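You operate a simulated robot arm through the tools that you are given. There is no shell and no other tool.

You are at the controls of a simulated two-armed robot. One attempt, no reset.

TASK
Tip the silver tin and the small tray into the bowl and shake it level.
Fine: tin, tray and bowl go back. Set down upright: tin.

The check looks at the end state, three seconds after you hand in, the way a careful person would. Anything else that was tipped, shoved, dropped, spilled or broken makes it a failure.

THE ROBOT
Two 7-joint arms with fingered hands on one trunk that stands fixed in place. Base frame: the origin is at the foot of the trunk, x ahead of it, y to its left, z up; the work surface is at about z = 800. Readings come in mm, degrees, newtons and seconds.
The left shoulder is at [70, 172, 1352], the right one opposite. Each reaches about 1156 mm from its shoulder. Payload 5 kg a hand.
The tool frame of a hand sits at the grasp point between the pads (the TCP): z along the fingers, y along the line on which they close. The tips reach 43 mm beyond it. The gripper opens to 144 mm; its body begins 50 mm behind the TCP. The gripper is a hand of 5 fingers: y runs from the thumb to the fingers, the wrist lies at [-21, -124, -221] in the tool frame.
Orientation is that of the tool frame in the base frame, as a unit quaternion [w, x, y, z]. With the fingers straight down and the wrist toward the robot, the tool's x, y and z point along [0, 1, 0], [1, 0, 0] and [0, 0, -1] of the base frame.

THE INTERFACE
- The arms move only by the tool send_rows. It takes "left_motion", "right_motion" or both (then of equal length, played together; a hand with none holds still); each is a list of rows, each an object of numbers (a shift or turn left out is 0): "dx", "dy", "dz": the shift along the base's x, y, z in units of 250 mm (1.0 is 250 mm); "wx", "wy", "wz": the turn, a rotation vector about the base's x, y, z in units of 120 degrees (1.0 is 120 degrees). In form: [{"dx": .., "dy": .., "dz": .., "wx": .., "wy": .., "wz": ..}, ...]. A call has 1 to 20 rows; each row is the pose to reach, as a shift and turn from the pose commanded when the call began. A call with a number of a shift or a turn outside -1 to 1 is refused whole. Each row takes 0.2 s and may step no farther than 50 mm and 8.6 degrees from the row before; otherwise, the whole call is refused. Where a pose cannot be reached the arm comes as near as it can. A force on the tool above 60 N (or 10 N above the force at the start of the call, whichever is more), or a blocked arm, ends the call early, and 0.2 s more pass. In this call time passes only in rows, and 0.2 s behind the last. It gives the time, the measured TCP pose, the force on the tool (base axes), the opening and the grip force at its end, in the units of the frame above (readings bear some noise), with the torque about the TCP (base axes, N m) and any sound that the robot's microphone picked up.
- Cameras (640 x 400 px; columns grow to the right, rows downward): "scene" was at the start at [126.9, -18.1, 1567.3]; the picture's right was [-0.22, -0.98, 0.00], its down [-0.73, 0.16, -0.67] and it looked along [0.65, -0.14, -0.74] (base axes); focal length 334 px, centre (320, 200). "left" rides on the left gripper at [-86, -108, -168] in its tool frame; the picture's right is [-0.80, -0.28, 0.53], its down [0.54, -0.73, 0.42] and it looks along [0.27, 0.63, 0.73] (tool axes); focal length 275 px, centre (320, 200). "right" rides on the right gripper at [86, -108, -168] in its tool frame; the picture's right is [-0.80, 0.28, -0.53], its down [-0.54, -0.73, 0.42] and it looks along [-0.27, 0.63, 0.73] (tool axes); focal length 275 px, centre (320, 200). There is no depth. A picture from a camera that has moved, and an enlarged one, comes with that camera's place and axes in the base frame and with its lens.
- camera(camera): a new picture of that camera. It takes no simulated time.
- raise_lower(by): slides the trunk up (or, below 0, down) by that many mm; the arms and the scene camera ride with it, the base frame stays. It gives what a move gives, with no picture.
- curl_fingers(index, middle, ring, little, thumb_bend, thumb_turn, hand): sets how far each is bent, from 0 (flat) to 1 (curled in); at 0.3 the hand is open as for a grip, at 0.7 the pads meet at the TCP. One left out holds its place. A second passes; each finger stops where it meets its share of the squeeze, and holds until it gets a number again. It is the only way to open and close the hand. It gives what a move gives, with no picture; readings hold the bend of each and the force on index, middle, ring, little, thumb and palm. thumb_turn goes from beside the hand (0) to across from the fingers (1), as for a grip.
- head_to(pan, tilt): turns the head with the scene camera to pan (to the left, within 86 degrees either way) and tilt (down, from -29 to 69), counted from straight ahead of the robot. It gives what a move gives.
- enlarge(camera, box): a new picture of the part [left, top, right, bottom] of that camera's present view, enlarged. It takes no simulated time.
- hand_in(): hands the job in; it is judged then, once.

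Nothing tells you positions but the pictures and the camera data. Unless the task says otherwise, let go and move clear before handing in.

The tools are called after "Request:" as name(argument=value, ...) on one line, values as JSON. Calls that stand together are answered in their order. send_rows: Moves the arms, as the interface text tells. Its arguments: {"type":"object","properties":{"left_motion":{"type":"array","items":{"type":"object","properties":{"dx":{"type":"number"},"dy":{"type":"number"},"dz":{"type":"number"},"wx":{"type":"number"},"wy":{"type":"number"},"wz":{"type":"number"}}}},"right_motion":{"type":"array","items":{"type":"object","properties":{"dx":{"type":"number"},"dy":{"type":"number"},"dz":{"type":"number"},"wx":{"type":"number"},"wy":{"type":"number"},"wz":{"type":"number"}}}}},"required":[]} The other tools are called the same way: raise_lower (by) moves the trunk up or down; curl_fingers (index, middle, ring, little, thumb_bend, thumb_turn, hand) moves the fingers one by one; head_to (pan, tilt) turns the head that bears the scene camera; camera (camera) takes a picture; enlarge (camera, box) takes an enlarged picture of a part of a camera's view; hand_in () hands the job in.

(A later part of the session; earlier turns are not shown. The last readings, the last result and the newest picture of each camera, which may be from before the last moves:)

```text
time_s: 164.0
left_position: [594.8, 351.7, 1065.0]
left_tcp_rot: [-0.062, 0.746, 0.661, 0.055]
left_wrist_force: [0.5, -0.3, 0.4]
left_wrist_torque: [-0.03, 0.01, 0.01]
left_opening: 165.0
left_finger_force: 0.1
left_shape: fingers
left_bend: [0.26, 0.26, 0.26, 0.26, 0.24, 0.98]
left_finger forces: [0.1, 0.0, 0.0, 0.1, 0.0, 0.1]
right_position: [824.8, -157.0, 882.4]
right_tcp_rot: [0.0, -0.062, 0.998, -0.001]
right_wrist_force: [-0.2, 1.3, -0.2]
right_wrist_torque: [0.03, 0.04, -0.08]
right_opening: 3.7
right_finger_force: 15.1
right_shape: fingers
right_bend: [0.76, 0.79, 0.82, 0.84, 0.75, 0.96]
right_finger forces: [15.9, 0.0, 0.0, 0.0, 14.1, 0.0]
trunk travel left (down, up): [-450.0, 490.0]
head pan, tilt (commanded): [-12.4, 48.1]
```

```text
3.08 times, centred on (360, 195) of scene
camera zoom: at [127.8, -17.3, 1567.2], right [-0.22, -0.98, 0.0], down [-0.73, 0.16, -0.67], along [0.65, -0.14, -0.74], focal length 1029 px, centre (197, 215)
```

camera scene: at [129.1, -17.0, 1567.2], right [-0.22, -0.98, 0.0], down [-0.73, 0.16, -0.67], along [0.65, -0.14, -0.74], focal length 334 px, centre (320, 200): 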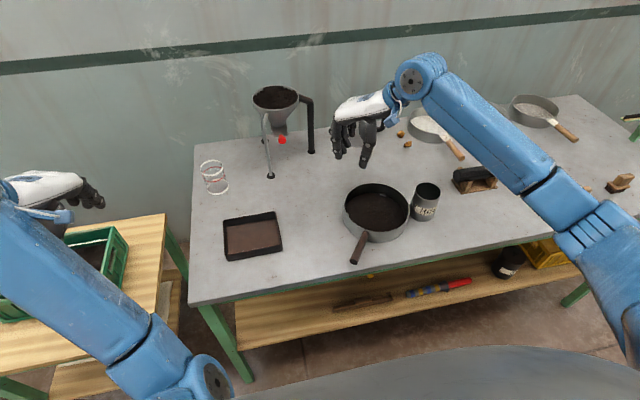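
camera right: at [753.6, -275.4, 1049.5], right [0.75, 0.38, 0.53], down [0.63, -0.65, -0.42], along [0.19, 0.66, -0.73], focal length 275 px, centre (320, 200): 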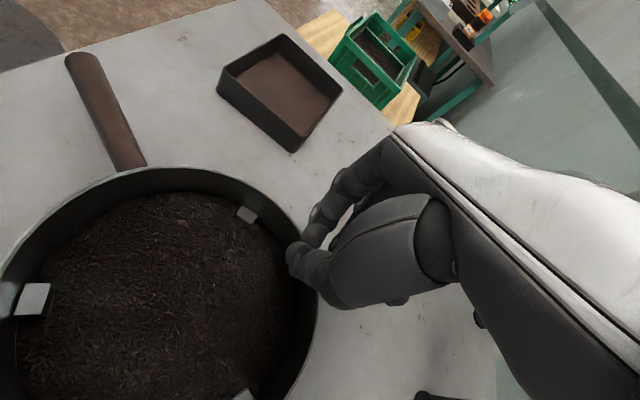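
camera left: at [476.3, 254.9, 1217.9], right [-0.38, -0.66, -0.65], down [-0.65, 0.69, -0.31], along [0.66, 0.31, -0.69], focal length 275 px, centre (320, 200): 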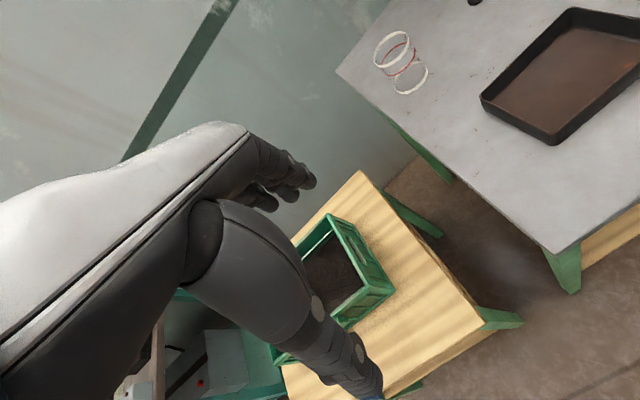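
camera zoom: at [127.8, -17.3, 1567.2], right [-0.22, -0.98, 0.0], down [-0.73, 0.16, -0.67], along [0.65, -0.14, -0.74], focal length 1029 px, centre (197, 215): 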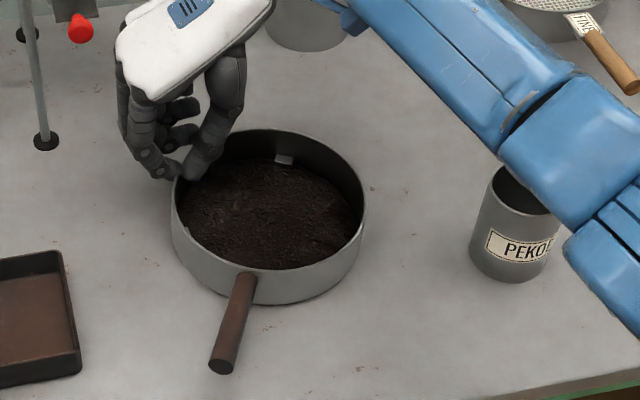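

The bowl's centre is now at about (759, -226), right on its original spot, with the handle about 30° short of its original direction. While I hold it firmly, I'll shake it gently back and forth to level the tea.

Request:
send_rows(right_motion=[{"dx": 0.02, "dy": 0.02}, {"dx": -0.02, "dy": -0.02}, {"dx": 0.03, "dy": 0.03}, {"dx": -0.03, "dy": -0.03}, {"dx": 0.03, "dy": 0.03}, {"dx": -0.03, "dy": -0.03}, {"dx": 0.03, "dy": 0.03}, {"dx": -0.03, "dy": -0.03}, {"dx": 0.03, "dy": 0.03}, {"dx": -0.03, "dy": -0.03}, {"dx": 0.02, "dy": 0.02}, {"dx": -0.01, "dy": -0.01}, {"dx": 0.0, "dy": 0.0}])

Request:
camera(camera="right")

Request:
enlarge(camera="scene", box=[290, 130, 430, 260])

```text
time_s: 166.8
left_position: [594.2, 352.5, 1066.5]
left_tcp_rot: [-0.063, 0.746, 0.66, 0.056]
left_wrist_force: [0.2, 0.8, 0.2]
left_wrist_torque: [0.04, 0.01, 0.03]
left_opening: 165.0
left_finger_force: 0.0
left_shape: fingers
left_bend: [0.26, 0.26, 0.26, 0.26, 0.24, 0.98]
left_finger forces: [0.0, 0.1, 0.1, 0.0, 0.1, 0.1]
right_position: [825.1, -159.1, 882.6]
right_tcp_rot: [-0.001, -0.062, 0.998, 0.0]
right_wrist_force: [-0.8, -0.7, -2.5]
right_wrist_torque: [0.0, -0.06, -0.03]
right_opening: 3.1
right_finger_force: 15.3
right_shape: fingers
right_bend: [0.76, 0.79, 0.82, 0.84, 0.75, 0.96]
right_finger forces: [15.1, 0.1, 0.0, 0.1, 15.6, 0.0]
trunk travel left (down, up): [-450.0, 490.0]
head pan, tilt (commanded): [-12.4, 48.1]
```

```text
taken
camera right: at [753.0, -276.0, 1049.8], right [0.76, 0.38, 0.53], down [0.63, -0.65, -0.42], along [0.19, 0.65, -0.73], focal length 275 px, centre (320, 200)
```

right: 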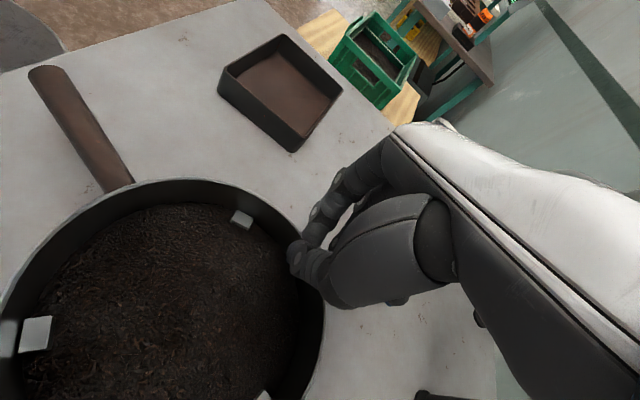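

```text
3.08 times, centred on (360, 195) of scene
camera zoom: at [127.1, -18.2, 1567.3], right [-0.22, -0.98, 0.0], down [-0.73, 0.16, -0.67], along [0.65, -0.14, -0.74], focal length 1029 px, centre (197, 215)
```

zoom: 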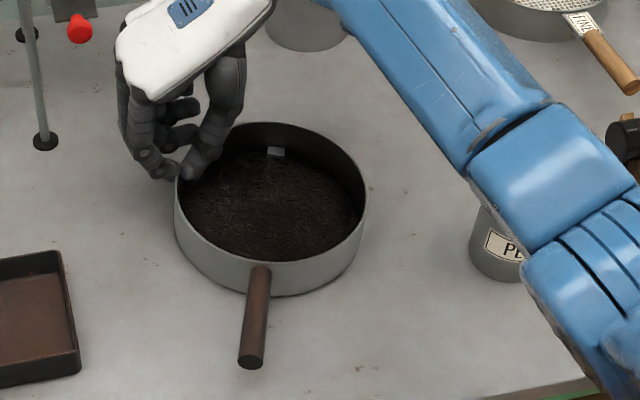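

The tea looks evenly spread and the handle has turned closer to its original direction. I'll release the rim, rise, and inspect.

Request:
curl_fingers(hand="right", index=0.68, middle=0.68, ring=0.68, little=0.68, thumb_bend=0.68)

Request:
curl_fingers(hand="right", index=0.56, middle=0.56, ring=0.56, little=0.56, thumb_bend=0.58)

Request:
send_rows(right_motion=[{"dz": 0.06}, {"dz": 0.16}, {"dz": 0.3}, {"dz": 0.45}, {"dz": 0.6}, {"dx": -0.05, "dz": 0.7}])

Request:
camera(camera="scene")

Request:
enlarge(camera="scene", box=[280, 150, 420, 270])

Request:
camera(camera="right")

```text
time_s: 167.8
left_position: [594.3, 351.6, 1065.7]
left_tcp_rot: [-0.063, 0.746, 0.66, 0.056]
left_wrist_force: [-0.2, -0.3, -0.7]
left_wrist_torque: [0.0, 0.02, -0.01]
left_opening: 165.0
left_finger_force: 0.0
left_shape: fingers
left_bend: [0.26, 0.26, 0.26, 0.26, 0.24, 0.98]
left_finger forces: [0.0, 0.0, 0.0, 0.0, 0.1, 0.0]
right_position: [825.9, -157.3, 882.2]
right_tcp_rot: [0.0, -0.062, 0.998, 0.0]
right_wrist_force: [-0.7, -0.4, 0.3]
right_wrist_torque: [0.03, 0.01, 0.0]
right_opening: 14.6
right_finger_force: 0.4
right_shape: fingers
right_bend: [0.68, 0.68, 0.68, 0.68, 0.68, 0.97]
right_finger forces: [0.0, 0.1, 0.0, 0.0, 0.2, 0.1]
trunk travel left (down, up): [-450.0, 490.0]
head pan, tilt (commanded): [-12.4, 48.1]
```

```text
time_s: 168.8
left_position: [592.6, 352.5, 1065.1]
left_tcp_rot: [-0.064, 0.746, 0.66, 0.056]
left_wrist_force: [0.4, -1.1, -0.5]
left_wrist_torque: [0.0, 0.02, 0.03]
left_opening: 165.0
left_finger_force: 0.1
left_shape: fingers
left_bend: [0.26, 0.26, 0.26, 0.26, 0.24, 0.98]
left_finger forces: [0.1, 0.1, 0.1, 0.0, 0.0, 0.1]
right_position: [825.3, -157.3, 883.2]
right_tcp_rot: [0.001, -0.062, 0.998, 0.0]
right_wrist_force: [1.0, 0.3, 0.8]
right_wrist_torque: [-0.03, -0.01, 0.0]
right_opening: 54.8
right_finger_force: 0.0
right_shape: fingers
right_bend: [0.56, 0.56, 0.56, 0.56, 0.57, 0.97]
right_finger forces: [0.0, 0.0, 0.0, 0.0, 0.0, 0.0]
trunk travel left (down, up): [-450.0, 490.0]
head pan, tilt (commanded): [-12.4, 48.1]
```

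```text
time_s: 170.2
left_position: [593.4, 353.1, 1066.1]
left_tcp_rot: [-0.063, 0.746, 0.66, 0.057]
left_wrist_force: [-0.3, 0.0, 0.6]
left_wrist_torque: [0.0, -0.03, 0.02]
left_opening: 165.0
left_finger_force: 0.0
left_shape: fingers
left_bend: [0.26, 0.26, 0.26, 0.26, 0.24, 0.98]
left_finger forces: [0.1, 0.0, 0.0, 0.0, 0.1, 0.0]
right_position: [811.6, -157.5, 1056.3]
right_tcp_rot: [0.001, -0.063, 0.998, 0.0]
right_wrist_force: [-0.3, -1.0, 0.4]
right_wrist_torque: [-0.03, -0.05, -0.01]
right_opening: 54.4
right_finger_force: 0.1
right_shape: fingers
right_bend: [0.56, 0.56, 0.56, 0.56, 0.57, 0.97]
right_finger forces: [0.0, 0.0, 0.0, 0.0, 0.1, 0.0]
trunk travel left (down, up): [-450.0, 490.0]
head pan, tilt (commanded): [-12.4, 48.1]
```

```text
taken
camera scene: at [125.9, -18.2, 1567.4], right [-0.21, -0.98, 0.0], down [-0.73, 0.16, -0.67], along [0.65, -0.14, -0.74], focal length 334 px, centre (320, 200)
```

scene: 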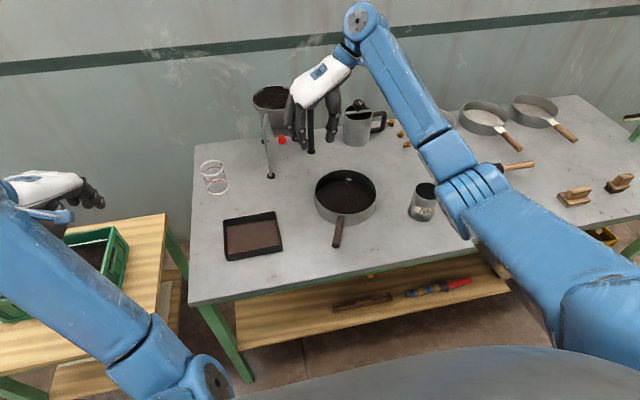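

```text
3.33 times, centred on (350, 210) of scene
camera zoom: at [125.9, -18.2, 1567.4], right [-0.21, -0.98, 0.0], down [-0.73, 0.16, -0.67], along [0.65, -0.14, -0.74], focal length 1115 px, centre (220, 167)
```

zoom: 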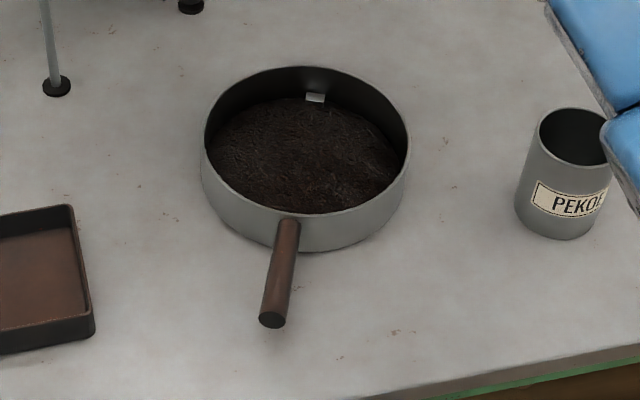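

```text
taken
camera right: at [739.9, -276.1, 1224.7], right [0.76, 0.38, 0.53], down [0.63, -0.65, -0.42], along [0.19, 0.66, -0.73], focal length 275 px, centre (320, 200)
```

right: 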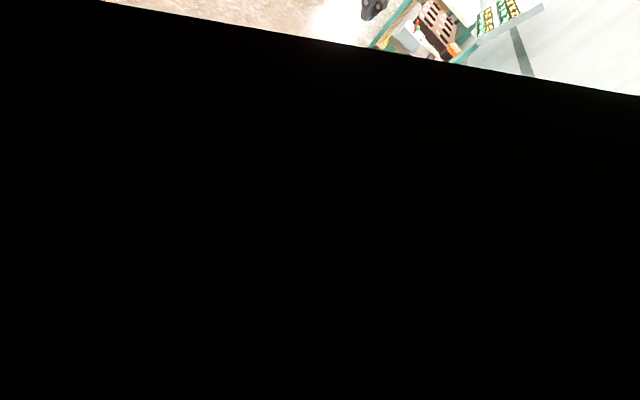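

The bowl is within about 15 mm of its original place, tea evenly spread, bench clean, tin and tray undisturbed. The handle still points about 25° off, so I'll straddle its end loosely and sweep it round gently.

Request:
send_rows(right_motion=[{"dx": -0.12, "dy": -0.01, "dz": -0.02, "wz": -0.04}, {"dx": -0.27, "dy": -0.02, "dz": -0.05, "wz": -0.08}, {"dx": -0.42, "dy": -0.03, "dz": -0.1, "wz": -0.12}, {"dx": -0.57, "dy": -0.045, "dz": -0.18, "wz": -0.16}, {"dx": -0.7, "dy": -0.055, "dz": -0.28, "wz": -0.2}, {"dx": -0.778, "dy": -0.062, "dz": -0.38, "wz": -0.242}])

Request:
curl_fingers(hand="right", index=0.53, middle=0.53, ring=0.53, little=0.53, thumb_bend=0.53)

Request:
camera(camera="scene")

Request:
camera(camera="right")

```text
time_s: 171.6
left_position: [594.3, 352.5, 1065.0]
left_tcp_rot: [-0.062, 0.746, 0.66, 0.056]
left_wrist_force: [-1.1, -0.2, 0.5]
left_wrist_torque: [0.02, -0.04, 0.02]
left_opening: 164.9
left_finger_force: 0.0
left_shape: fingers
left_bend: [0.26, 0.26, 0.26, 0.26, 0.24, 0.98]
left_finger forces: [0.1, 0.0, 0.1, 0.1, 0.0, 0.0]
right_position: [616.1, -173.0, 962.2]
right_tcp_rot: [0.001, 0.191, 0.982, 0.001]
right_wrist_force: [-0.5, 0.0, 0.8]
right_wrist_torque: [-0.02, -0.02, -0.03]
right_opening: 54.7
right_finger_force: 0.0
right_shape: fingers
right_bend: [0.56, 0.56, 0.56, 0.56, 0.57, 0.97]
right_finger forces: [0.1, 0.0, 0.0, 0.1, 0.0, 0.1]
trunk travel left (down, up): [-450.0, 490.0]
head pan, tilt (commanded): [-12.4, 48.1]
```

```text
time_s: 172.6
left_position: [593.8, 351.6, 1066.3]
left_tcp_rot: [-0.063, 0.746, 0.66, 0.056]
left_wrist_force: [0.2, 0.6, -0.1]
left_wrist_torque: [0.0, 0.01, 0.0]
left_opening: 165.2
left_finger_force: 0.1
left_shape: fingers
left_bend: [0.26, 0.26, 0.26, 0.26, 0.24, 0.98]
left_finger forces: [0.0, 0.0, 0.0, 0.1, 0.0, 0.1]
right_position: [617.8, -174.7, 962.2]
right_tcp_rot: [0.0, 0.192, 0.981, 0.001]
right_wrist_force: [-0.6, 0.0, 0.9]
right_wrist_torque: [0.01, 0.01, 0.0]
right_opening: 67.0
right_finger_force: 0.0
right_shape: fingers
right_bend: [0.53, 0.53, 0.53, 0.53, 0.53, 0.97]
right_finger forces: [0.0, 0.1, 0.1, 0.0, 0.1, 0.1]
trunk travel left (down, up): [-450.0, 490.0]
head pan, tilt (commanded): [-12.4, 48.1]
```

```text
taken
camera scene: at [126.8, -18.1, 1567.4], right [-0.22, -0.98, 0.0], down [-0.73, 0.16, -0.67], along [0.65, -0.14, -0.74], focal length 334 px, centre (320, 200)
```

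scene: 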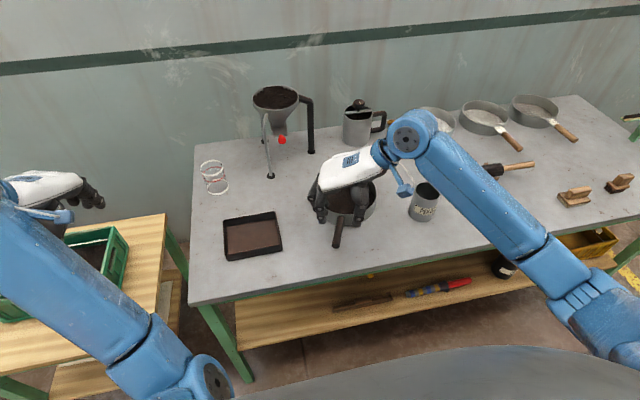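

```text
taken
camera right: at [496.7, -242.1, 1130.0], right [0.84, -0.03, 0.53], down [0.23, -0.88, -0.42], along [0.48, 0.48, -0.73], focal length 275 px, centre (320, 200)
```

right: 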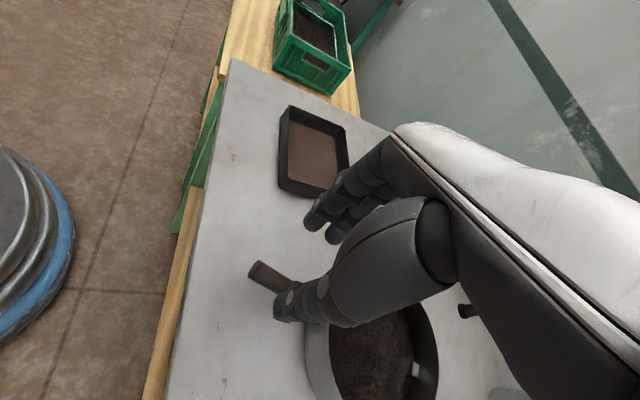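

The hand is right above the handle's end. I'll lower so the fingertips straddle it without squeezing.

Request:
send_rows(right_motion=[{"dz": -0.1}, {"dz": -0.2}, {"dz": -0.29}, {"dz": -0.35}, {"dz": -0.378}])

Request:
enlarge(camera="scene", box=[280, 150, 420, 270])

Request:
camera(camera="right")

```text
time_s: 173.8
left_position: [594.8, 351.7, 1065.7]
left_tcp_rot: [-0.063, 0.746, 0.66, 0.055]
left_wrist_force: [0.3, 0.0, -0.4]
left_wrist_torque: [0.02, 0.02, -0.01]
left_opening: 164.8
left_finger_force: 0.1
left_shape: fingers
left_bend: [0.26, 0.26, 0.26, 0.26, 0.24, 0.98]
left_finger forces: [0.0, 0.1, 0.1, 0.0, 0.1, 0.0]
right_position: [617.5, -173.9, 868.7]
right_tcp_rot: [0.0, 0.19, 0.982, 0.0]
right_wrist_force: [0.3, 0.7, -1.0]
right_wrist_torque: [0.0, 0.0, -0.01]
right_opening: 67.1
right_finger_force: 0.1
right_shape: fingers
right_bend: [0.53, 0.53, 0.53, 0.53, 0.53, 0.97]
right_finger forces: [0.1, 0.0, 0.1, 0.1, 0.1, 0.1]
trunk travel left (down, up): [-450.0, 490.0]
head pan, tilt (commanded): [-12.4, 48.1]
```

```text
3.33 times, centred on (350, 210) of scene
camera zoom: at [127.0, -18.0, 1567.3], right [-0.22, -0.98, 0.0], down [-0.73, 0.16, -0.67], along [0.65, -0.14, -0.74], focal length 1115 px, centre (220, 167)
```

zoom: 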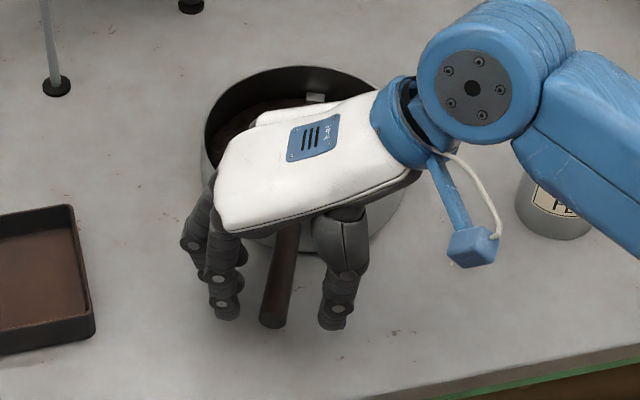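

```text
taken
camera right: at [496.9, -241.9, 1035.1], right [0.84, -0.03, 0.53], down [0.23, -0.88, -0.42], along [0.48, 0.48, -0.73], focal length 275 px, centre (320, 200)
```

right: 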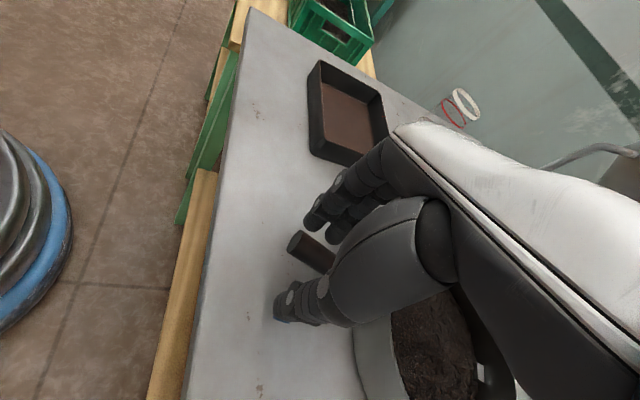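

The handle is straddled. I'll narrow the gap and sweep it round the bowl's centre to its original direction.

Request:
curl_fingers(hand="right", index=0.6, middle=0.6, ring=0.6, little=0.58, thumb_bend=0.6)

Request:
send_rows(right_motion=[{"dx": -0.014, "dy": -0.038, "wz": 0.029}, {"dx": -0.025, "dy": -0.078, "wz": 0.058}, {"dx": -0.034, "dy": -0.12, "wz": 0.088}, {"dx": -0.041, "dy": -0.162, "wz": 0.117}, {"dx": -0.046, "dy": -0.206, "wz": 0.146}])

Request:
enlarge(camera="scene", box=[280, 150, 420, 270])

Request:
camera(camera="right")

```text
time_s: 174.8
left_position: [594.2, 352.3, 1065.5]
left_tcp_rot: [-0.063, 0.747, 0.66, 0.056]
left_wrist_force: [0.5, -0.2, 1.1]
left_wrist_torque: [-0.03, 0.01, -0.04]
left_opening: 164.9
left_finger_force: 0.0
left_shape: fingers
left_bend: [0.26, 0.26, 0.26, 0.26, 0.24, 0.98]
left_finger forces: [0.0, 0.0, 0.0, 0.1, 0.0, 0.0]
right_position: [618.1, -172.9, 869.2]
right_tcp_rot: [0.0, 0.191, 0.982, 0.0]
right_wrist_force: [-0.3, -0.1, 0.0]
right_wrist_torque: [0.01, 0.01, -0.01]
right_opening: 43.2
right_finger_force: 0.0
right_shape: fingers
right_bend: [0.6, 0.6, 0.6, 0.57, 0.6, 0.97]
right_finger forces: [0.0, 0.0, 0.0, 0.0, 0.0, 0.0]
trunk travel left (down, up): [-450.0, 490.0]
head pan, tilt (commanded): [-12.4, 48.1]
```

```text
time_s: 176.0
left_position: [594.5, 352.8, 1066.7]
left_tcp_rot: [-0.063, 0.747, 0.66, 0.056]
left_wrist_force: [-0.1, 0.0, 0.8]
left_wrist_torque: [0.02, 0.04, 0.01]
left_opening: 164.9
left_finger_force: 0.2
left_shape: fingers
left_bend: [0.26, 0.26, 0.26, 0.26, 0.24, 0.98]
left_finger forces: [0.0, 0.0, 0.0, 0.0, 0.0, 0.1]
right_position: [607.1, -225.8, 869.5]
right_tcp_rot: [0.0, 0.038, 0.999, 0.0]
right_wrist_force: [0.5, 0.7, 0.7]
right_wrist_torque: [0.03, 0.05, -0.02]
right_opening: 43.7
right_finger_force: 0.0
right_shape: fingers
right_bend: [0.6, 0.6, 0.6, 0.57, 0.6, 0.97]
right_finger forces: [0.5, 0.1, 0.0, 0.1, 0.0, 0.1]
trunk travel left (down, up): [-450.0, 490.0]
head pan, tilt (commanded): [-12.4, 48.1]
```

```text
3.33 times, centred on (350, 210) of scene
camera zoom: at [127.1, -18.2, 1567.3], right [-0.21, -0.98, 0.0], down [-0.73, 0.16, -0.67], along [0.65, -0.14, -0.74], focal length 1115 px, centre (220, 167)
```

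zoom: 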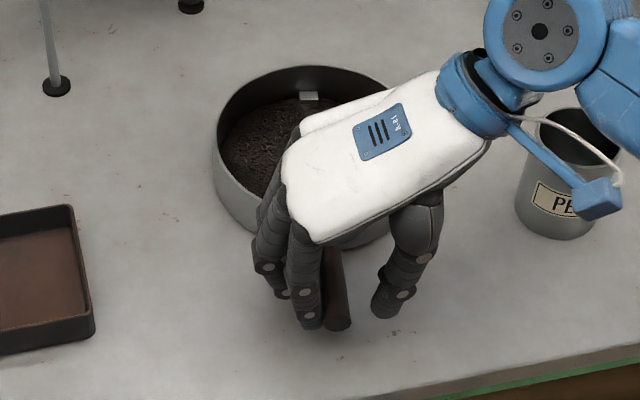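

```text
taken
camera right: at [512.6, -326.9, 1035.6], right [0.82, 0.22, 0.53], down [0.49, -0.77, -0.42], along [0.32, 0.6, -0.73], focal length 275 px, centre (320, 200)
```

right: 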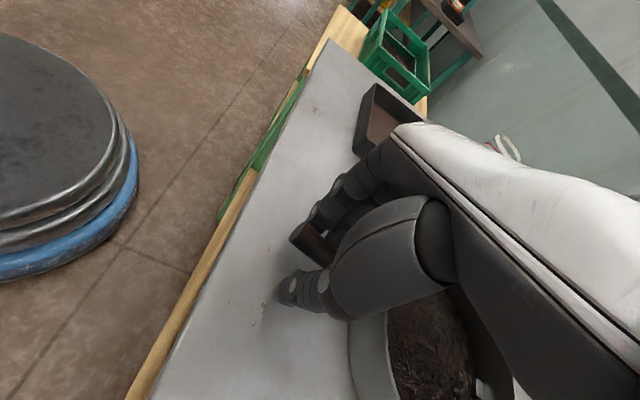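

The handle is turning as planned. I'll continue the sweep.

Request:
send_rows(right_motion=[{"dx": -0.002, "dy": -0.045, "wz": 0.03}, {"dx": -0.003, "dy": -0.09, "wz": 0.06}, {"dx": -0.003, "dy": -0.13, "wz": 0.09}, {"dx": -0.002, "dy": -0.165, "wz": 0.11}])

Request:
enlarge(camera="scene", box=[280, 150, 420, 270])

Request:
camera(camera="right")

```text
time_s: 177.0
left_position: [593.8, 351.3, 1064.9]
left_tcp_rot: [-0.063, 0.747, 0.66, 0.056]
left_wrist_force: [-0.1, -0.1, -1.0]
left_wrist_torque: [-0.02, -0.01, -0.02]
left_opening: 165.0
left_finger_force: 0.1
left_shape: fingers
left_bend: [0.26, 0.26, 0.26, 0.26, 0.24, 0.98]
left_finger forces: [0.0, 0.0, 0.0, 0.0, 0.0, 0.0]
right_position: [605.5, -265.4, 867.7]
right_tcp_rot: [0.0, -0.077, 0.997, 0.0]
right_wrist_force: [-0.5, 0.7, 0.0]
right_wrist_torque: [0.05, 0.01, 0.0]
right_opening: 43.7
right_finger_force: 0.5
right_shape: fingers
right_bend: [0.6, 0.6, 0.6, 0.57, 0.6, 0.97]
right_finger forces: [0.7, 0.0, 0.0, 0.1, 0.1, 0.0]
trunk travel left (down, up): [-450.0, 490.0]
head pan, tilt (commanded): [-12.4, 48.1]
```

```text
3.33 times, centred on (350, 210) of scene
camera zoom: at [127.0, -18.3, 1567.3], right [-0.22, -0.98, 0.0], down [-0.73, 0.16, -0.67], along [0.65, -0.14, -0.74], focal length 1115 px, centre (220, 167)
```

zoom: 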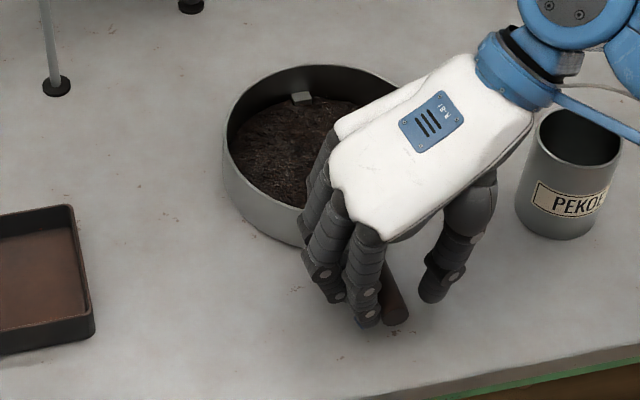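

```text
taken
camera right: at [537.5, -386.6, 1035.3], right [0.74, 0.4, 0.53], down [0.65, -0.63, -0.42], along [0.17, 0.66, -0.73], focal length 275 px, centre (320, 200)
```

right: 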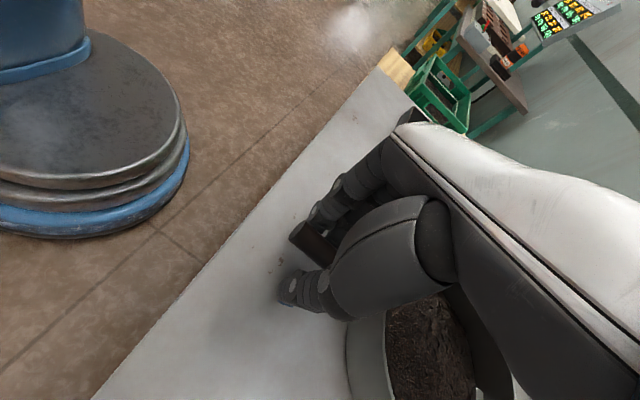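

The handle is now within a few degrees of its original direction. I'll lift away and measure exactly where the bowl sits.

Request:
curl_fingers(hand="right", index=0.5, middle=0.5, ring=0.5, little=0.5, thumb_bend=0.5)

Request:
send_rows(right_motion=[{"dz": 0.06}, {"dz": 0.16}, {"dz": 0.3}, {"dz": 0.45}, {"dy": -0.15, "dz": 0.6}, {"dy": -0.32, "dz": 0.7}, {"dy": -0.5, "dz": 0.75}, {"dy": -0.65, "dz": 0.75}])

Request:
camera(camera="scene")

Request:
enlarge(camera="scene", box=[200, 150, 460, 290])

Request:
enlarge(camera="scene", box=[300, 160, 390, 260])

```text
time_s: 178.0
left_position: [593.9, 353.1, 1065.2]
left_tcp_rot: [-0.063, 0.746, 0.661, 0.056]
left_wrist_force: [0.3, 0.1, -0.1]
left_wrist_torque: [0.01, 0.02, 0.03]
left_opening: 165.0
left_finger_force: 0.0
left_shape: fingers
left_bend: [0.26, 0.26, 0.26, 0.26, 0.24, 0.98]
left_finger forces: [0.0, 0.0, 0.0, 0.0, 0.0, 0.0]
right_position: [606.0, -266.0, 866.6]
right_tcp_rot: [0.001, -0.077, 0.997, 0.0]
right_wrist_force: [0.0, -0.4, -0.2]
right_wrist_torque: [-0.01, -0.01, 0.01]
right_opening: 78.0
right_finger_force: 0.0
right_shape: fingers
right_bend: [0.5, 0.5, 0.5, 0.5, 0.5, 0.97]
right_finger forces: [0.0, 0.0, 0.0, 0.0, 0.0, 0.1]
trunk travel left (down, up): [-450.0, 490.0]
head pan, tilt (commanded): [-12.4, 48.1]
```

```text
refused: row 5 steps farther than a row can; nothing moved
```

```text
taken
camera scene: at [127.0, -18.1, 1567.3], right [-0.22, -0.98, 0.0], down [-0.73, 0.16, -0.67], along [0.65, -0.14, -0.74], focal length 334 px, centre (320, 200)
```

scene: 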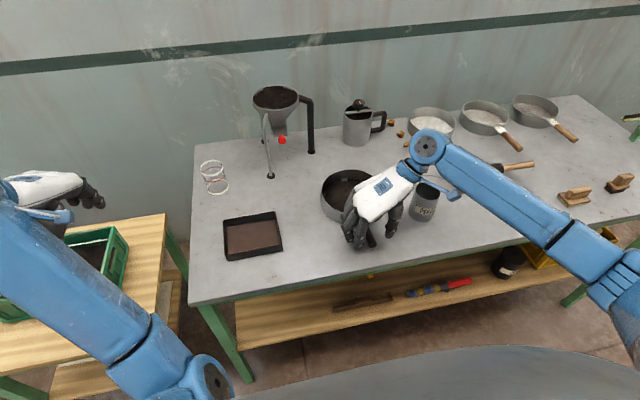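

```text
2.46 times, centred on (330, 220) of scene
camera zoom: at [127.0, -18.1, 1567.3], right [-0.22, -0.98, 0.0], down [-0.73, 0.16, -0.67], along [0.65, -0.14, -0.74], focal length 823 px, centre (295, 151)
```

zoom: 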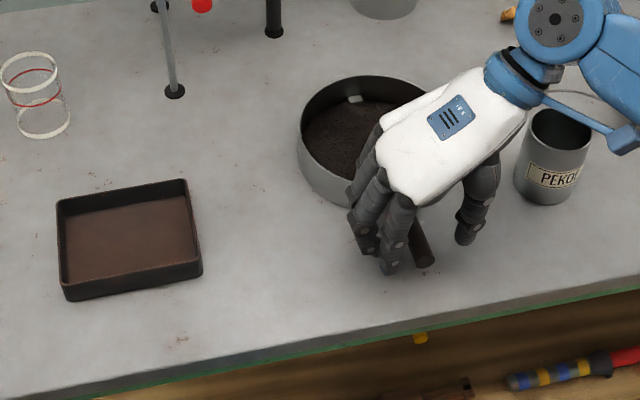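

```text
4.00 times, centred on (345, 210) of scene
camera zoom: at [127.0, -18.1, 1567.3], right [-0.22, -0.98, 0.0], down [-0.73, 0.16, -0.67], along [0.65, -0.14, -0.74], focal length 1338 px, centre (220, 160)
```

zoom: 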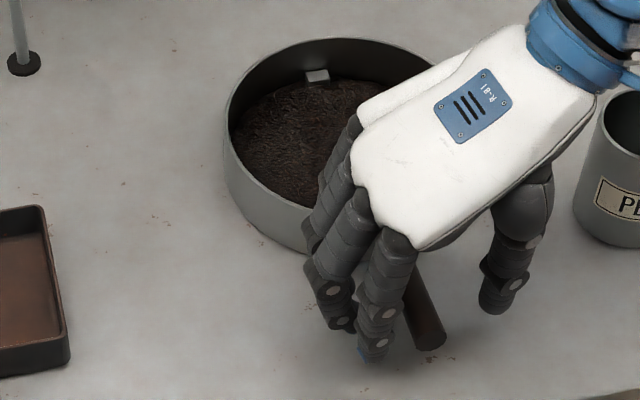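

The move was refused for one step being too long, so I'll redo it with smaller steps.

Request:
send_rows(right_motion=[{"dz": 0.06}, {"dz": 0.16}, {"dz": 0.3}, {"dz": 0.45}, {"dy": -0.1, "dz": 0.57}, {"dy": -0.24, "dz": 0.65}, {"dy": -0.4, "dz": 0.7}, {"dy": -0.56, "dz": 0.7}, {"dy": -0.72, "dz": 0.7}])

Request:
enlarge(camera="scene", box=[200, 150, 460, 290])

Request:
enlarge(camera="scene", box=[300, 160, 390, 260])

Request:
camera(camera="right")

```text
time_s: 180.0
left_position: [594.0, 351.3, 1065.6]
left_tcp_rot: [-0.063, 0.746, 0.66, 0.057]
left_wrist_force: [-0.1, -0.5, 0.7]
left_wrist_torque: [0.02, 0.0, 0.02]
left_opening: 165.2
left_finger_force: 0.1
left_shape: fingers
left_bend: [0.26, 0.26, 0.26, 0.26, 0.24, 0.98]
left_finger forces: [0.0, 0.1, 0.1, 0.0, 0.0, 0.0]
right_position: [605.8, -446.7, 1042.6]
right_tcp_rot: [0.0, -0.077, 0.997, 0.001]
right_wrist_force: [0.2, 0.3, -0.5]
right_wrist_torque: [0.02, 0.0, 0.01]
right_opening: 78.2
right_finger_force: 0.0
right_shape: fingers
right_bend: [0.5, 0.5, 0.5, 0.5, 0.5, 0.97]
right_finger forces: [0.0, 0.0, 0.0, 0.1, 0.0, 0.0]
trunk travel left (down, up): [-450.0, 490.0]
head pan, tilt (commanded): [-12.4, 48.1]
```

```text
2.46 times, centred on (330, 220) of scene
camera zoom: at [126.5, -19.3, 1567.3], right [-0.21, -0.98, 0.0], down [-0.73, 0.16, -0.67], along [0.65, -0.14, -0.74], focal length 823 px, centre (295, 151)
```

zoom: 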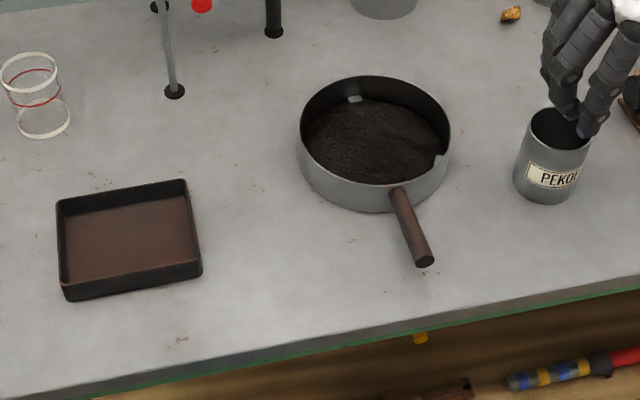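

```text
4.00 times, centred on (345, 210) of scene
camera zoom: at [126.5, -19.3, 1567.3], right [-0.21, -0.98, 0.0], down [-0.73, 0.16, -0.67], along [0.65, -0.14, -0.74], focal length 1338 px, centre (220, 160)
```

zoom: 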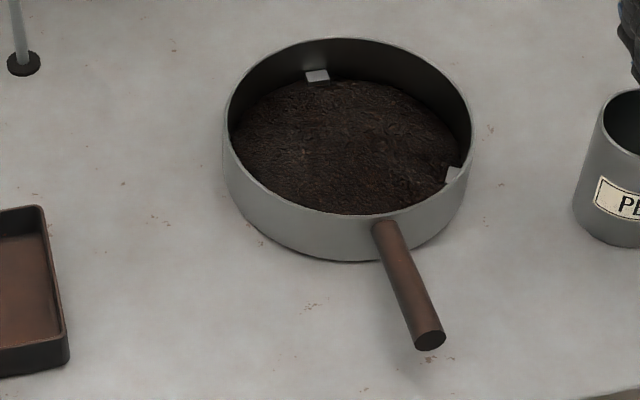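

```text
taken
camera right: at [537.7, -567.1, 1210.1], right [0.74, 0.4, 0.54], down [0.65, -0.63, -0.42], along [0.17, 0.66, -0.73], focal length 275 px, centre (320, 200)
```

right: 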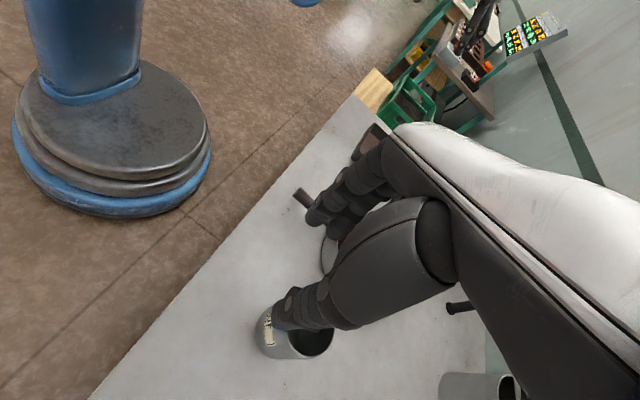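

The handle direction is right again. The bowl just needs about 33 mm of shift, left and slightly toward me. I'll pinch the left rim and pull it straight outward, which keeps it from rotating, then shake once more there.

Request:
curl_fingers(hand="right", index=0.56, middle=0.56, ring=0.56, little=0.56, thumb_bend=0.58)

Request:
send_rows(right_motion=[{"dx": 0.06, "dy": 0.1}, {"dx": 0.13, "dy": 0.22}, {"dx": 0.2, "dy": 0.35}, {"dx": 0.27, "dy": 0.48}, {"dx": 0.34, "dy": 0.61}, {"dx": 0.41, "dy": 0.74}, {"dx": 0.48, "dy": 0.87}, {"dx": 0.55, "dy": 0.98}])

Request:
send_rows(right_motion=[{"dx": 0.04, "dy": 0.08, "dz": -0.04}, {"dx": 0.083, "dy": 0.167, "dz": -0.08}])

Request:
camera(camera="scene")

Request:
camera(camera="right")

```text
time_s: 181.0
left_position: [594.2, 351.3, 1065.5]
left_tcp_rot: [-0.064, 0.746, 0.66, 0.056]
left_wrist_force: [-0.2, 0.0, 0.0]
left_wrist_torque: [-0.01, 0.01, -0.02]
left_opening: 165.0
left_finger_force: 0.0
left_shape: fingers
left_bend: [0.26, 0.26, 0.26, 0.26, 0.24, 0.98]
left_finger forces: [0.0, 0.0, 0.0, 0.1, 0.1, 0.1]
right_position: [605.7, -445.7, 1043.8]
right_tcp_rot: [0.0, -0.076, 0.997, -0.001]
right_wrist_force: [0.6, -0.8, -0.2]
right_wrist_torque: [0.01, -0.03, 0.03]
right_opening: 55.4
right_finger_force: 0.1
right_shape: fingers
right_bend: [0.56, 0.56, 0.56, 0.56, 0.57, 0.97]
right_finger forces: [0.0, 0.2, 0.1, 0.0, 0.0, 0.1]
trunk travel left (down, up): [-450.0, 490.0]
head pan, tilt (commanded): [-12.4, 48.1]
```

```text
time_s: 182.8
left_position: [595.1, 353.2, 1064.9]
left_tcp_rot: [-0.062, 0.747, 0.66, 0.055]
left_wrist_force: [0.5, -0.4, 0.4]
left_wrist_torque: [-0.01, 0.05, 0.01]
left_opening: 165.1
left_finger_force: 0.1
left_shape: fingers
left_bend: [0.26, 0.26, 0.26, 0.26, 0.24, 0.98]
left_finger forces: [0.0, 0.0, 0.1, 0.0, 0.0, 0.0]
right_position: [743.6, -199.1, 1042.8]
right_tcp_rot: [0.001, -0.076, 0.997, -0.001]
right_wrist_force: [0.0, -0.3, 0.0]
right_wrist_torque: [-0.03, 0.01, 0.01]
right_opening: 55.6
right_finger_force: 0.1
right_shape: fingers
right_bend: [0.56, 0.56, 0.56, 0.56, 0.57, 0.97]
right_finger forces: [0.0, 0.0, 0.0, 0.0, 0.0, 0.0]
trunk travel left (down, up): [-450.0, 490.0]
head pan, tilt (commanded): [-12.4, 48.1]
```

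```text
time_s: 183.4
left_position: [595.1, 352.4, 1065.2]
left_tcp_rot: [-0.063, 0.746, 0.66, 0.055]
left_wrist_force: [0.6, 0.4, 0.2]
left_wrist_torque: [-0.03, 0.03, 0.0]
left_opening: 164.9
left_finger_force: 0.1
left_shape: fingers
left_bend: [0.26, 0.26, 0.26, 0.26, 0.24, 0.98]
left_finger forces: [0.0, 0.0, 0.0, 0.1, 0.0, 0.0]
right_position: [765.0, -158.6, 1023.7]
right_tcp_rot: [0.0, -0.076, 0.997, 0.0]
right_wrist_force: [0.3, -0.1, 0.3]
right_wrist_torque: [0.0, 0.03, 0.02]
right_opening: 55.3
right_finger_force: 0.0
right_shape: fingers
right_bend: [0.56, 0.56, 0.56, 0.56, 0.57, 0.97]
right_finger forces: [0.0, 0.0, 0.0, 0.0, 0.0, 0.1]
trunk travel left (down, up): [-450.0, 490.0]
head pan, tilt (commanded): [-12.4, 48.1]
```

```text
taken
camera scene: at [128.0, -16.5, 1567.3], right [-0.22, -0.98, 0.0], down [-0.73, 0.16, -0.67], along [0.65, -0.14, -0.74], focal length 334 px, centre (320, 200)
```

scene: 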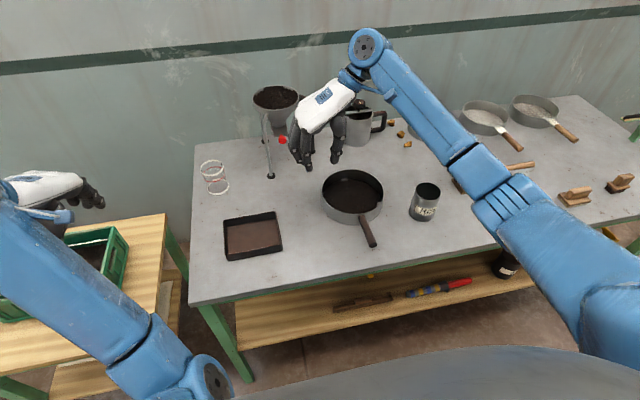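

```text
taken
camera right: at [695.5, -278.1, 1191.1], right [0.74, 0.4, 0.53], down [0.65, -0.64, -0.42], along [0.17, 0.66, -0.73], focal length 275 px, centre (320, 200)
```

right: 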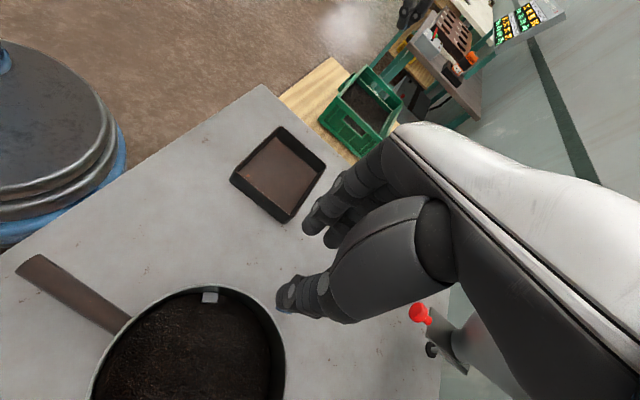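

The grasp point is about 13 mm outside the rim. I'll correct inward while lowering.

Request:
send_rows(right_motion=[{"dx": 0.004, "dy": -0.025, "dz": -0.12}, {"dx": 0.008, "dy": -0.052, "dz": -0.25}, {"dx": 0.008, "dy": -0.052, "dz": -0.37}, {"dx": 0.008, "dy": -0.052, "dz": -0.46}, {"dx": 0.008, "dy": -0.052, "dz": -0.53}, {"dx": 0.008, "dy": -0.052, "dz": -0.565}])

Request:
enlarge(camera="scene", box=[280, 130, 420, 250])

Request:
camera(camera="right")

```text
time_s: 184.8
left_position: [595.0, 351.7, 1065.3]
left_tcp_rot: [-0.063, 0.746, 0.661, 0.055]
left_wrist_force: [-0.2, 0.3, -1.0]
left_wrist_torque: [-0.02, 0.0, 0.0]
left_opening: 165.2
left_finger_force: 0.1
left_shape: fingers
left_bend: [0.26, 0.26, 0.26, 0.26, 0.24, 0.98]
left_finger forces: [0.1, 0.1, 0.1, 0.0, 0.0, 0.0]
right_position: [764.1, -172.2, 882.5]
right_tcp_rot: [0.0, -0.077, 0.997, -0.001]
right_wrist_force: [0.1, 0.5, 1.0]
right_wrist_torque: [-0.04, 0.03, -0.01]
right_opening: 55.5
right_finger_force: 0.1
right_shape: fingers
right_bend: [0.56, 0.56, 0.56, 0.56, 0.57, 0.97]
right_finger forces: [0.0, 0.0, 0.1, 0.0, 0.1, 0.1]
trunk travel left (down, up): [-450.0, 490.0]
head pan, tilt (commanded): [-12.4, 48.1]
```

```text
3.33 times, centred on (350, 190) of scene
camera zoom: at [127.1, -18.0, 1567.3], right [-0.22, -0.98, 0.0], down [-0.73, 0.16, -0.67], along [0.65, -0.14, -0.74], focal length 1115 px, centre (220, 233)
```

zoom: 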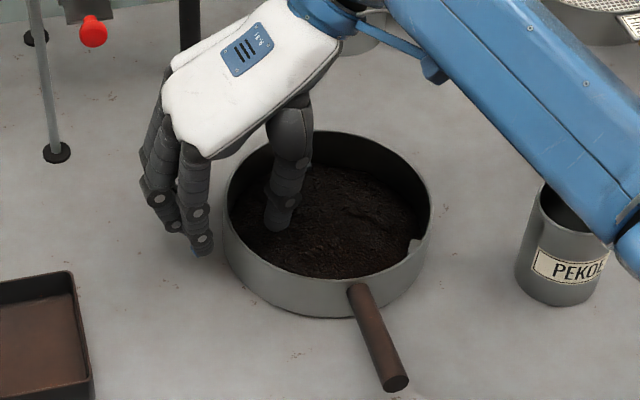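

```text
taken
camera right: at [697.0, -292.5, 1049.3], right [0.74, 0.4, 0.53], down [0.65, -0.63, -0.42], along [0.17, 0.66, -0.73], focal length 275 px, centre (320, 200)
```

right: 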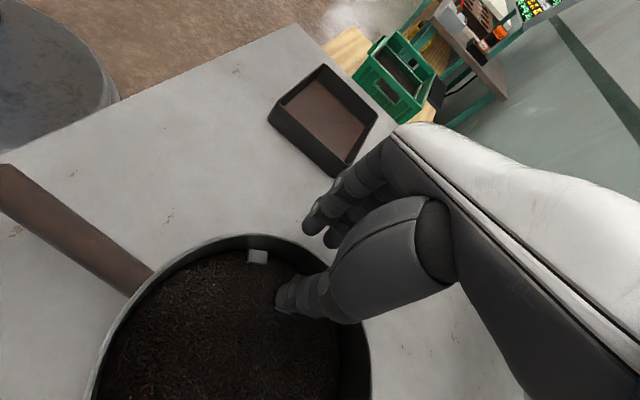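

The rim is between the thumb (inside) and fingers (outside). I'll close the pinch as before.

Request:
curl_fingers(hand="right", index=0.66, middle=0.66, ring=0.66, little=0.66, thumb_bend=0.67)

Request:
curl_fingers(hand="right", index=0.71, middle=0.71, ring=0.71, little=0.7, thumb_bend=0.72)

Request:
enlarge(camera="scene", box=[280, 130, 420, 250])

Request:
camera(camera="right")

```text
time_s: 185.8
left_position: [594.6, 352.2, 1066.0]
left_tcp_rot: [-0.063, 0.746, 0.66, 0.056]
left_wrist_force: [-0.3, -0.2, -0.3]
left_wrist_torque: [-0.04, 0.0, 0.05]
left_opening: 164.7
left_finger_force: 0.1
left_shape: fingers
left_bend: [0.26, 0.26, 0.26, 0.26, 0.24, 0.98]
left_finger forces: [0.1, 0.0, 0.0, 0.0, 0.0, 0.0]
right_position: [764.9, -170.8, 883.3]
right_tcp_rot: [-0.001, -0.076, 0.997, -0.001]
right_wrist_force: [-0.7, 0.6, -0.2]
right_wrist_torque: [0.02, -0.01, -0.03]
right_opening: 20.4
right_finger_force: 0.1
right_shape: fingers
right_bend: [0.66, 0.66, 0.66, 0.66, 0.67, 0.97]
right_finger forces: [0.0, 0.0, 0.1, 0.0, 0.1, 0.0]
trunk travel left (down, up): [-450.0, 490.0]
head pan, tilt (commanded): [-12.4, 48.1]
```

```text
time_s: 186.8
left_position: [594.3, 352.6, 1065.9]
left_tcp_rot: [-0.064, 0.746, 0.66, 0.056]
left_wrist_force: [-0.5, -0.6, 0.6]
left_wrist_torque: [0.03, 0.02, 0.02]
left_opening: 164.9
left_finger_force: 0.1
left_shape: fingers
left_bend: [0.26, 0.26, 0.26, 0.26, 0.24, 0.98]
left_finger forces: [0.0, 0.0, 0.1, 0.0, 0.0, 0.0]
right_position: [764.7, -172.2, 881.3]
right_tcp_rot: [0.0, -0.076, 0.997, 0.0]
right_wrist_force: [0.1, -0.5, 0.5]
right_wrist_torque: [0.0, 0.03, 0.05]
right_opening: 5.8
right_finger_force: 4.0
right_shape: fingers
right_bend: [0.71, 0.69, 0.71, 0.7, 0.71, 0.97]
right_finger forces: [2.0, 1.8, 0.1, 0.0, 3.5, 0.1]
trunk travel left (down, up): [-450.0, 490.0]
head pan, tilt (commanded): [-12.4, 48.1]
```

```text
3.33 times, centred on (350, 190) of scene
camera zoom: at [127.3, -18.0, 1567.3], right [-0.22, -0.98, 0.0], down [-0.73, 0.16, -0.67], along [0.65, -0.14, -0.74], focal length 1115 px, centre (220, 233)
```

zoom: 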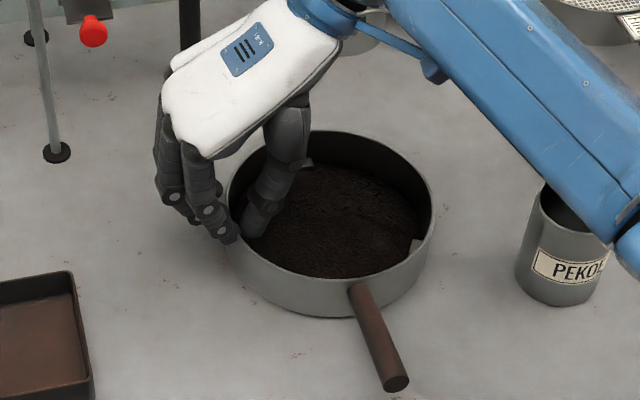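

```text
taken
camera right: at [697.1, -292.3, 1049.4], right [0.74, 0.4, 0.53], down [0.65, -0.63, -0.42], along [0.17, 0.66, -0.73], focal length 275 px, centre (320, 200)
```

right: 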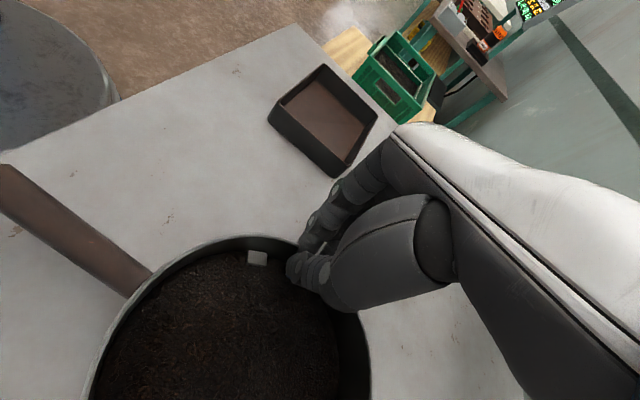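

The rim is lightly pinched by the index, middle and thumb. I'll tighten moderately.

Request:
curl_fingers(hand="right", index=0.75, middle=0.75, ring=0.73, little=0.7, thumb_bend=0.78)

Request:
send_rows(right_motion=[{"dx": -0.008, "dy": 0.02}, {"dx": -0.018, "dy": 0.045}, {"dx": -0.03, "dy": 0.07}, {"dx": -0.042, "dy": 0.098}, {"dx": -0.052, "dy": 0.12}])

Request:
enlarge(camera="scene", box=[200, 150, 460, 290])

Request:
camera(camera="right")

```text
time_s: 187.8
left_position: [594.5, 351.2, 1065.0]
left_tcp_rot: [-0.063, 0.746, 0.661, 0.056]
left_wrist_force: [0.3, 0.9, 0.2]
left_wrist_torque: [0.01, 0.0, 0.02]
left_opening: 164.8
left_finger_force: 0.1
left_shape: fingers
left_bend: [0.26, 0.26, 0.26, 0.26, 0.24, 0.98]
left_finger forces: [0.2, 0.1, 0.1, 0.1, 0.0, 0.0]
right_position: [765.2, -171.8, 882.8]
right_tcp_rot: [0.001, -0.076, 0.997, 0.0]
right_wrist_force: [0.2, -0.1, 0.6]
right_wrist_torque: [-0.04, -0.04, 0.13]
right_opening: 3.5
right_finger_force: 15.4
right_shape: fingers
right_bend: [0.73, 0.74, 0.73, 0.7, 0.72, 0.97]
right_finger forces: [10.2, 4.6, 0.0, 0.0, 15.9, 0.0]
trunk travel left (down, up): [-450.0, 490.0]
head pan, tilt (commanded): [-12.4, 48.1]
```

```text
time_s: 189.0
left_position: [594.6, 352.8, 1065.1]
left_tcp_rot: [-0.063, 0.746, 0.66, 0.055]
left_wrist_force: [0.0, 0.6, 0.5]
left_wrist_torque: [0.03, 0.04, -0.01]
left_opening: 165.0
left_finger_force: 0.1
left_shape: fingers
left_bend: [0.26, 0.26, 0.26, 0.26, 0.24, 0.98]
left_finger forces: [0.0, 0.1, 0.0, 0.1, 0.0, 0.0]
right_position: [753.9, -142.7, 882.7]
right_tcp_rot: [0.0, -0.077, 0.997, 0.0]
right_wrist_force: [-0.2, -0.2, 1.0]
right_wrist_torque: [-0.02, 0.0, 0.09]
right_opening: 3.7
right_finger_force: 15.9
right_shape: fingers
right_bend: [0.73, 0.74, 0.73, 0.7, 0.72, 0.97]
right_finger forces: [10.3, 4.5, 0.0, 0.0, 15.9, 0.1]
trunk travel left (down, up): [-450.0, 490.0]
head pan, tilt (commanded): [-12.4, 48.1]
```

```text
2.46 times, centred on (330, 220) of scene
camera zoom: at [127.2, -17.9, 1567.3], right [-0.22, -0.98, 0.0], down [-0.73, 0.16, -0.67], along [0.65, -0.14, -0.74], focal length 823 px, centre (295, 151)
```

zoom: 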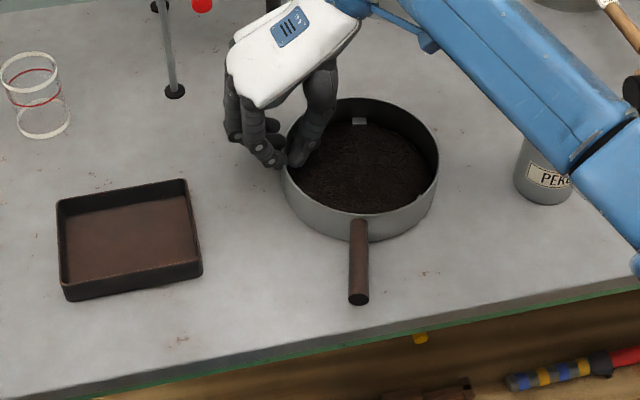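

```text
taken
camera right: at [684.6, -262.2, 1049.0], right [0.74, 0.4, 0.53], down [0.65, -0.63, -0.42], along [0.17, 0.66, -0.73], focal length 275 px, centre (320, 200)
```

right: 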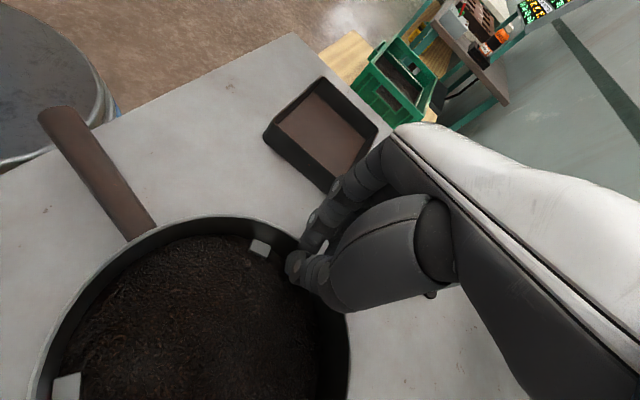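

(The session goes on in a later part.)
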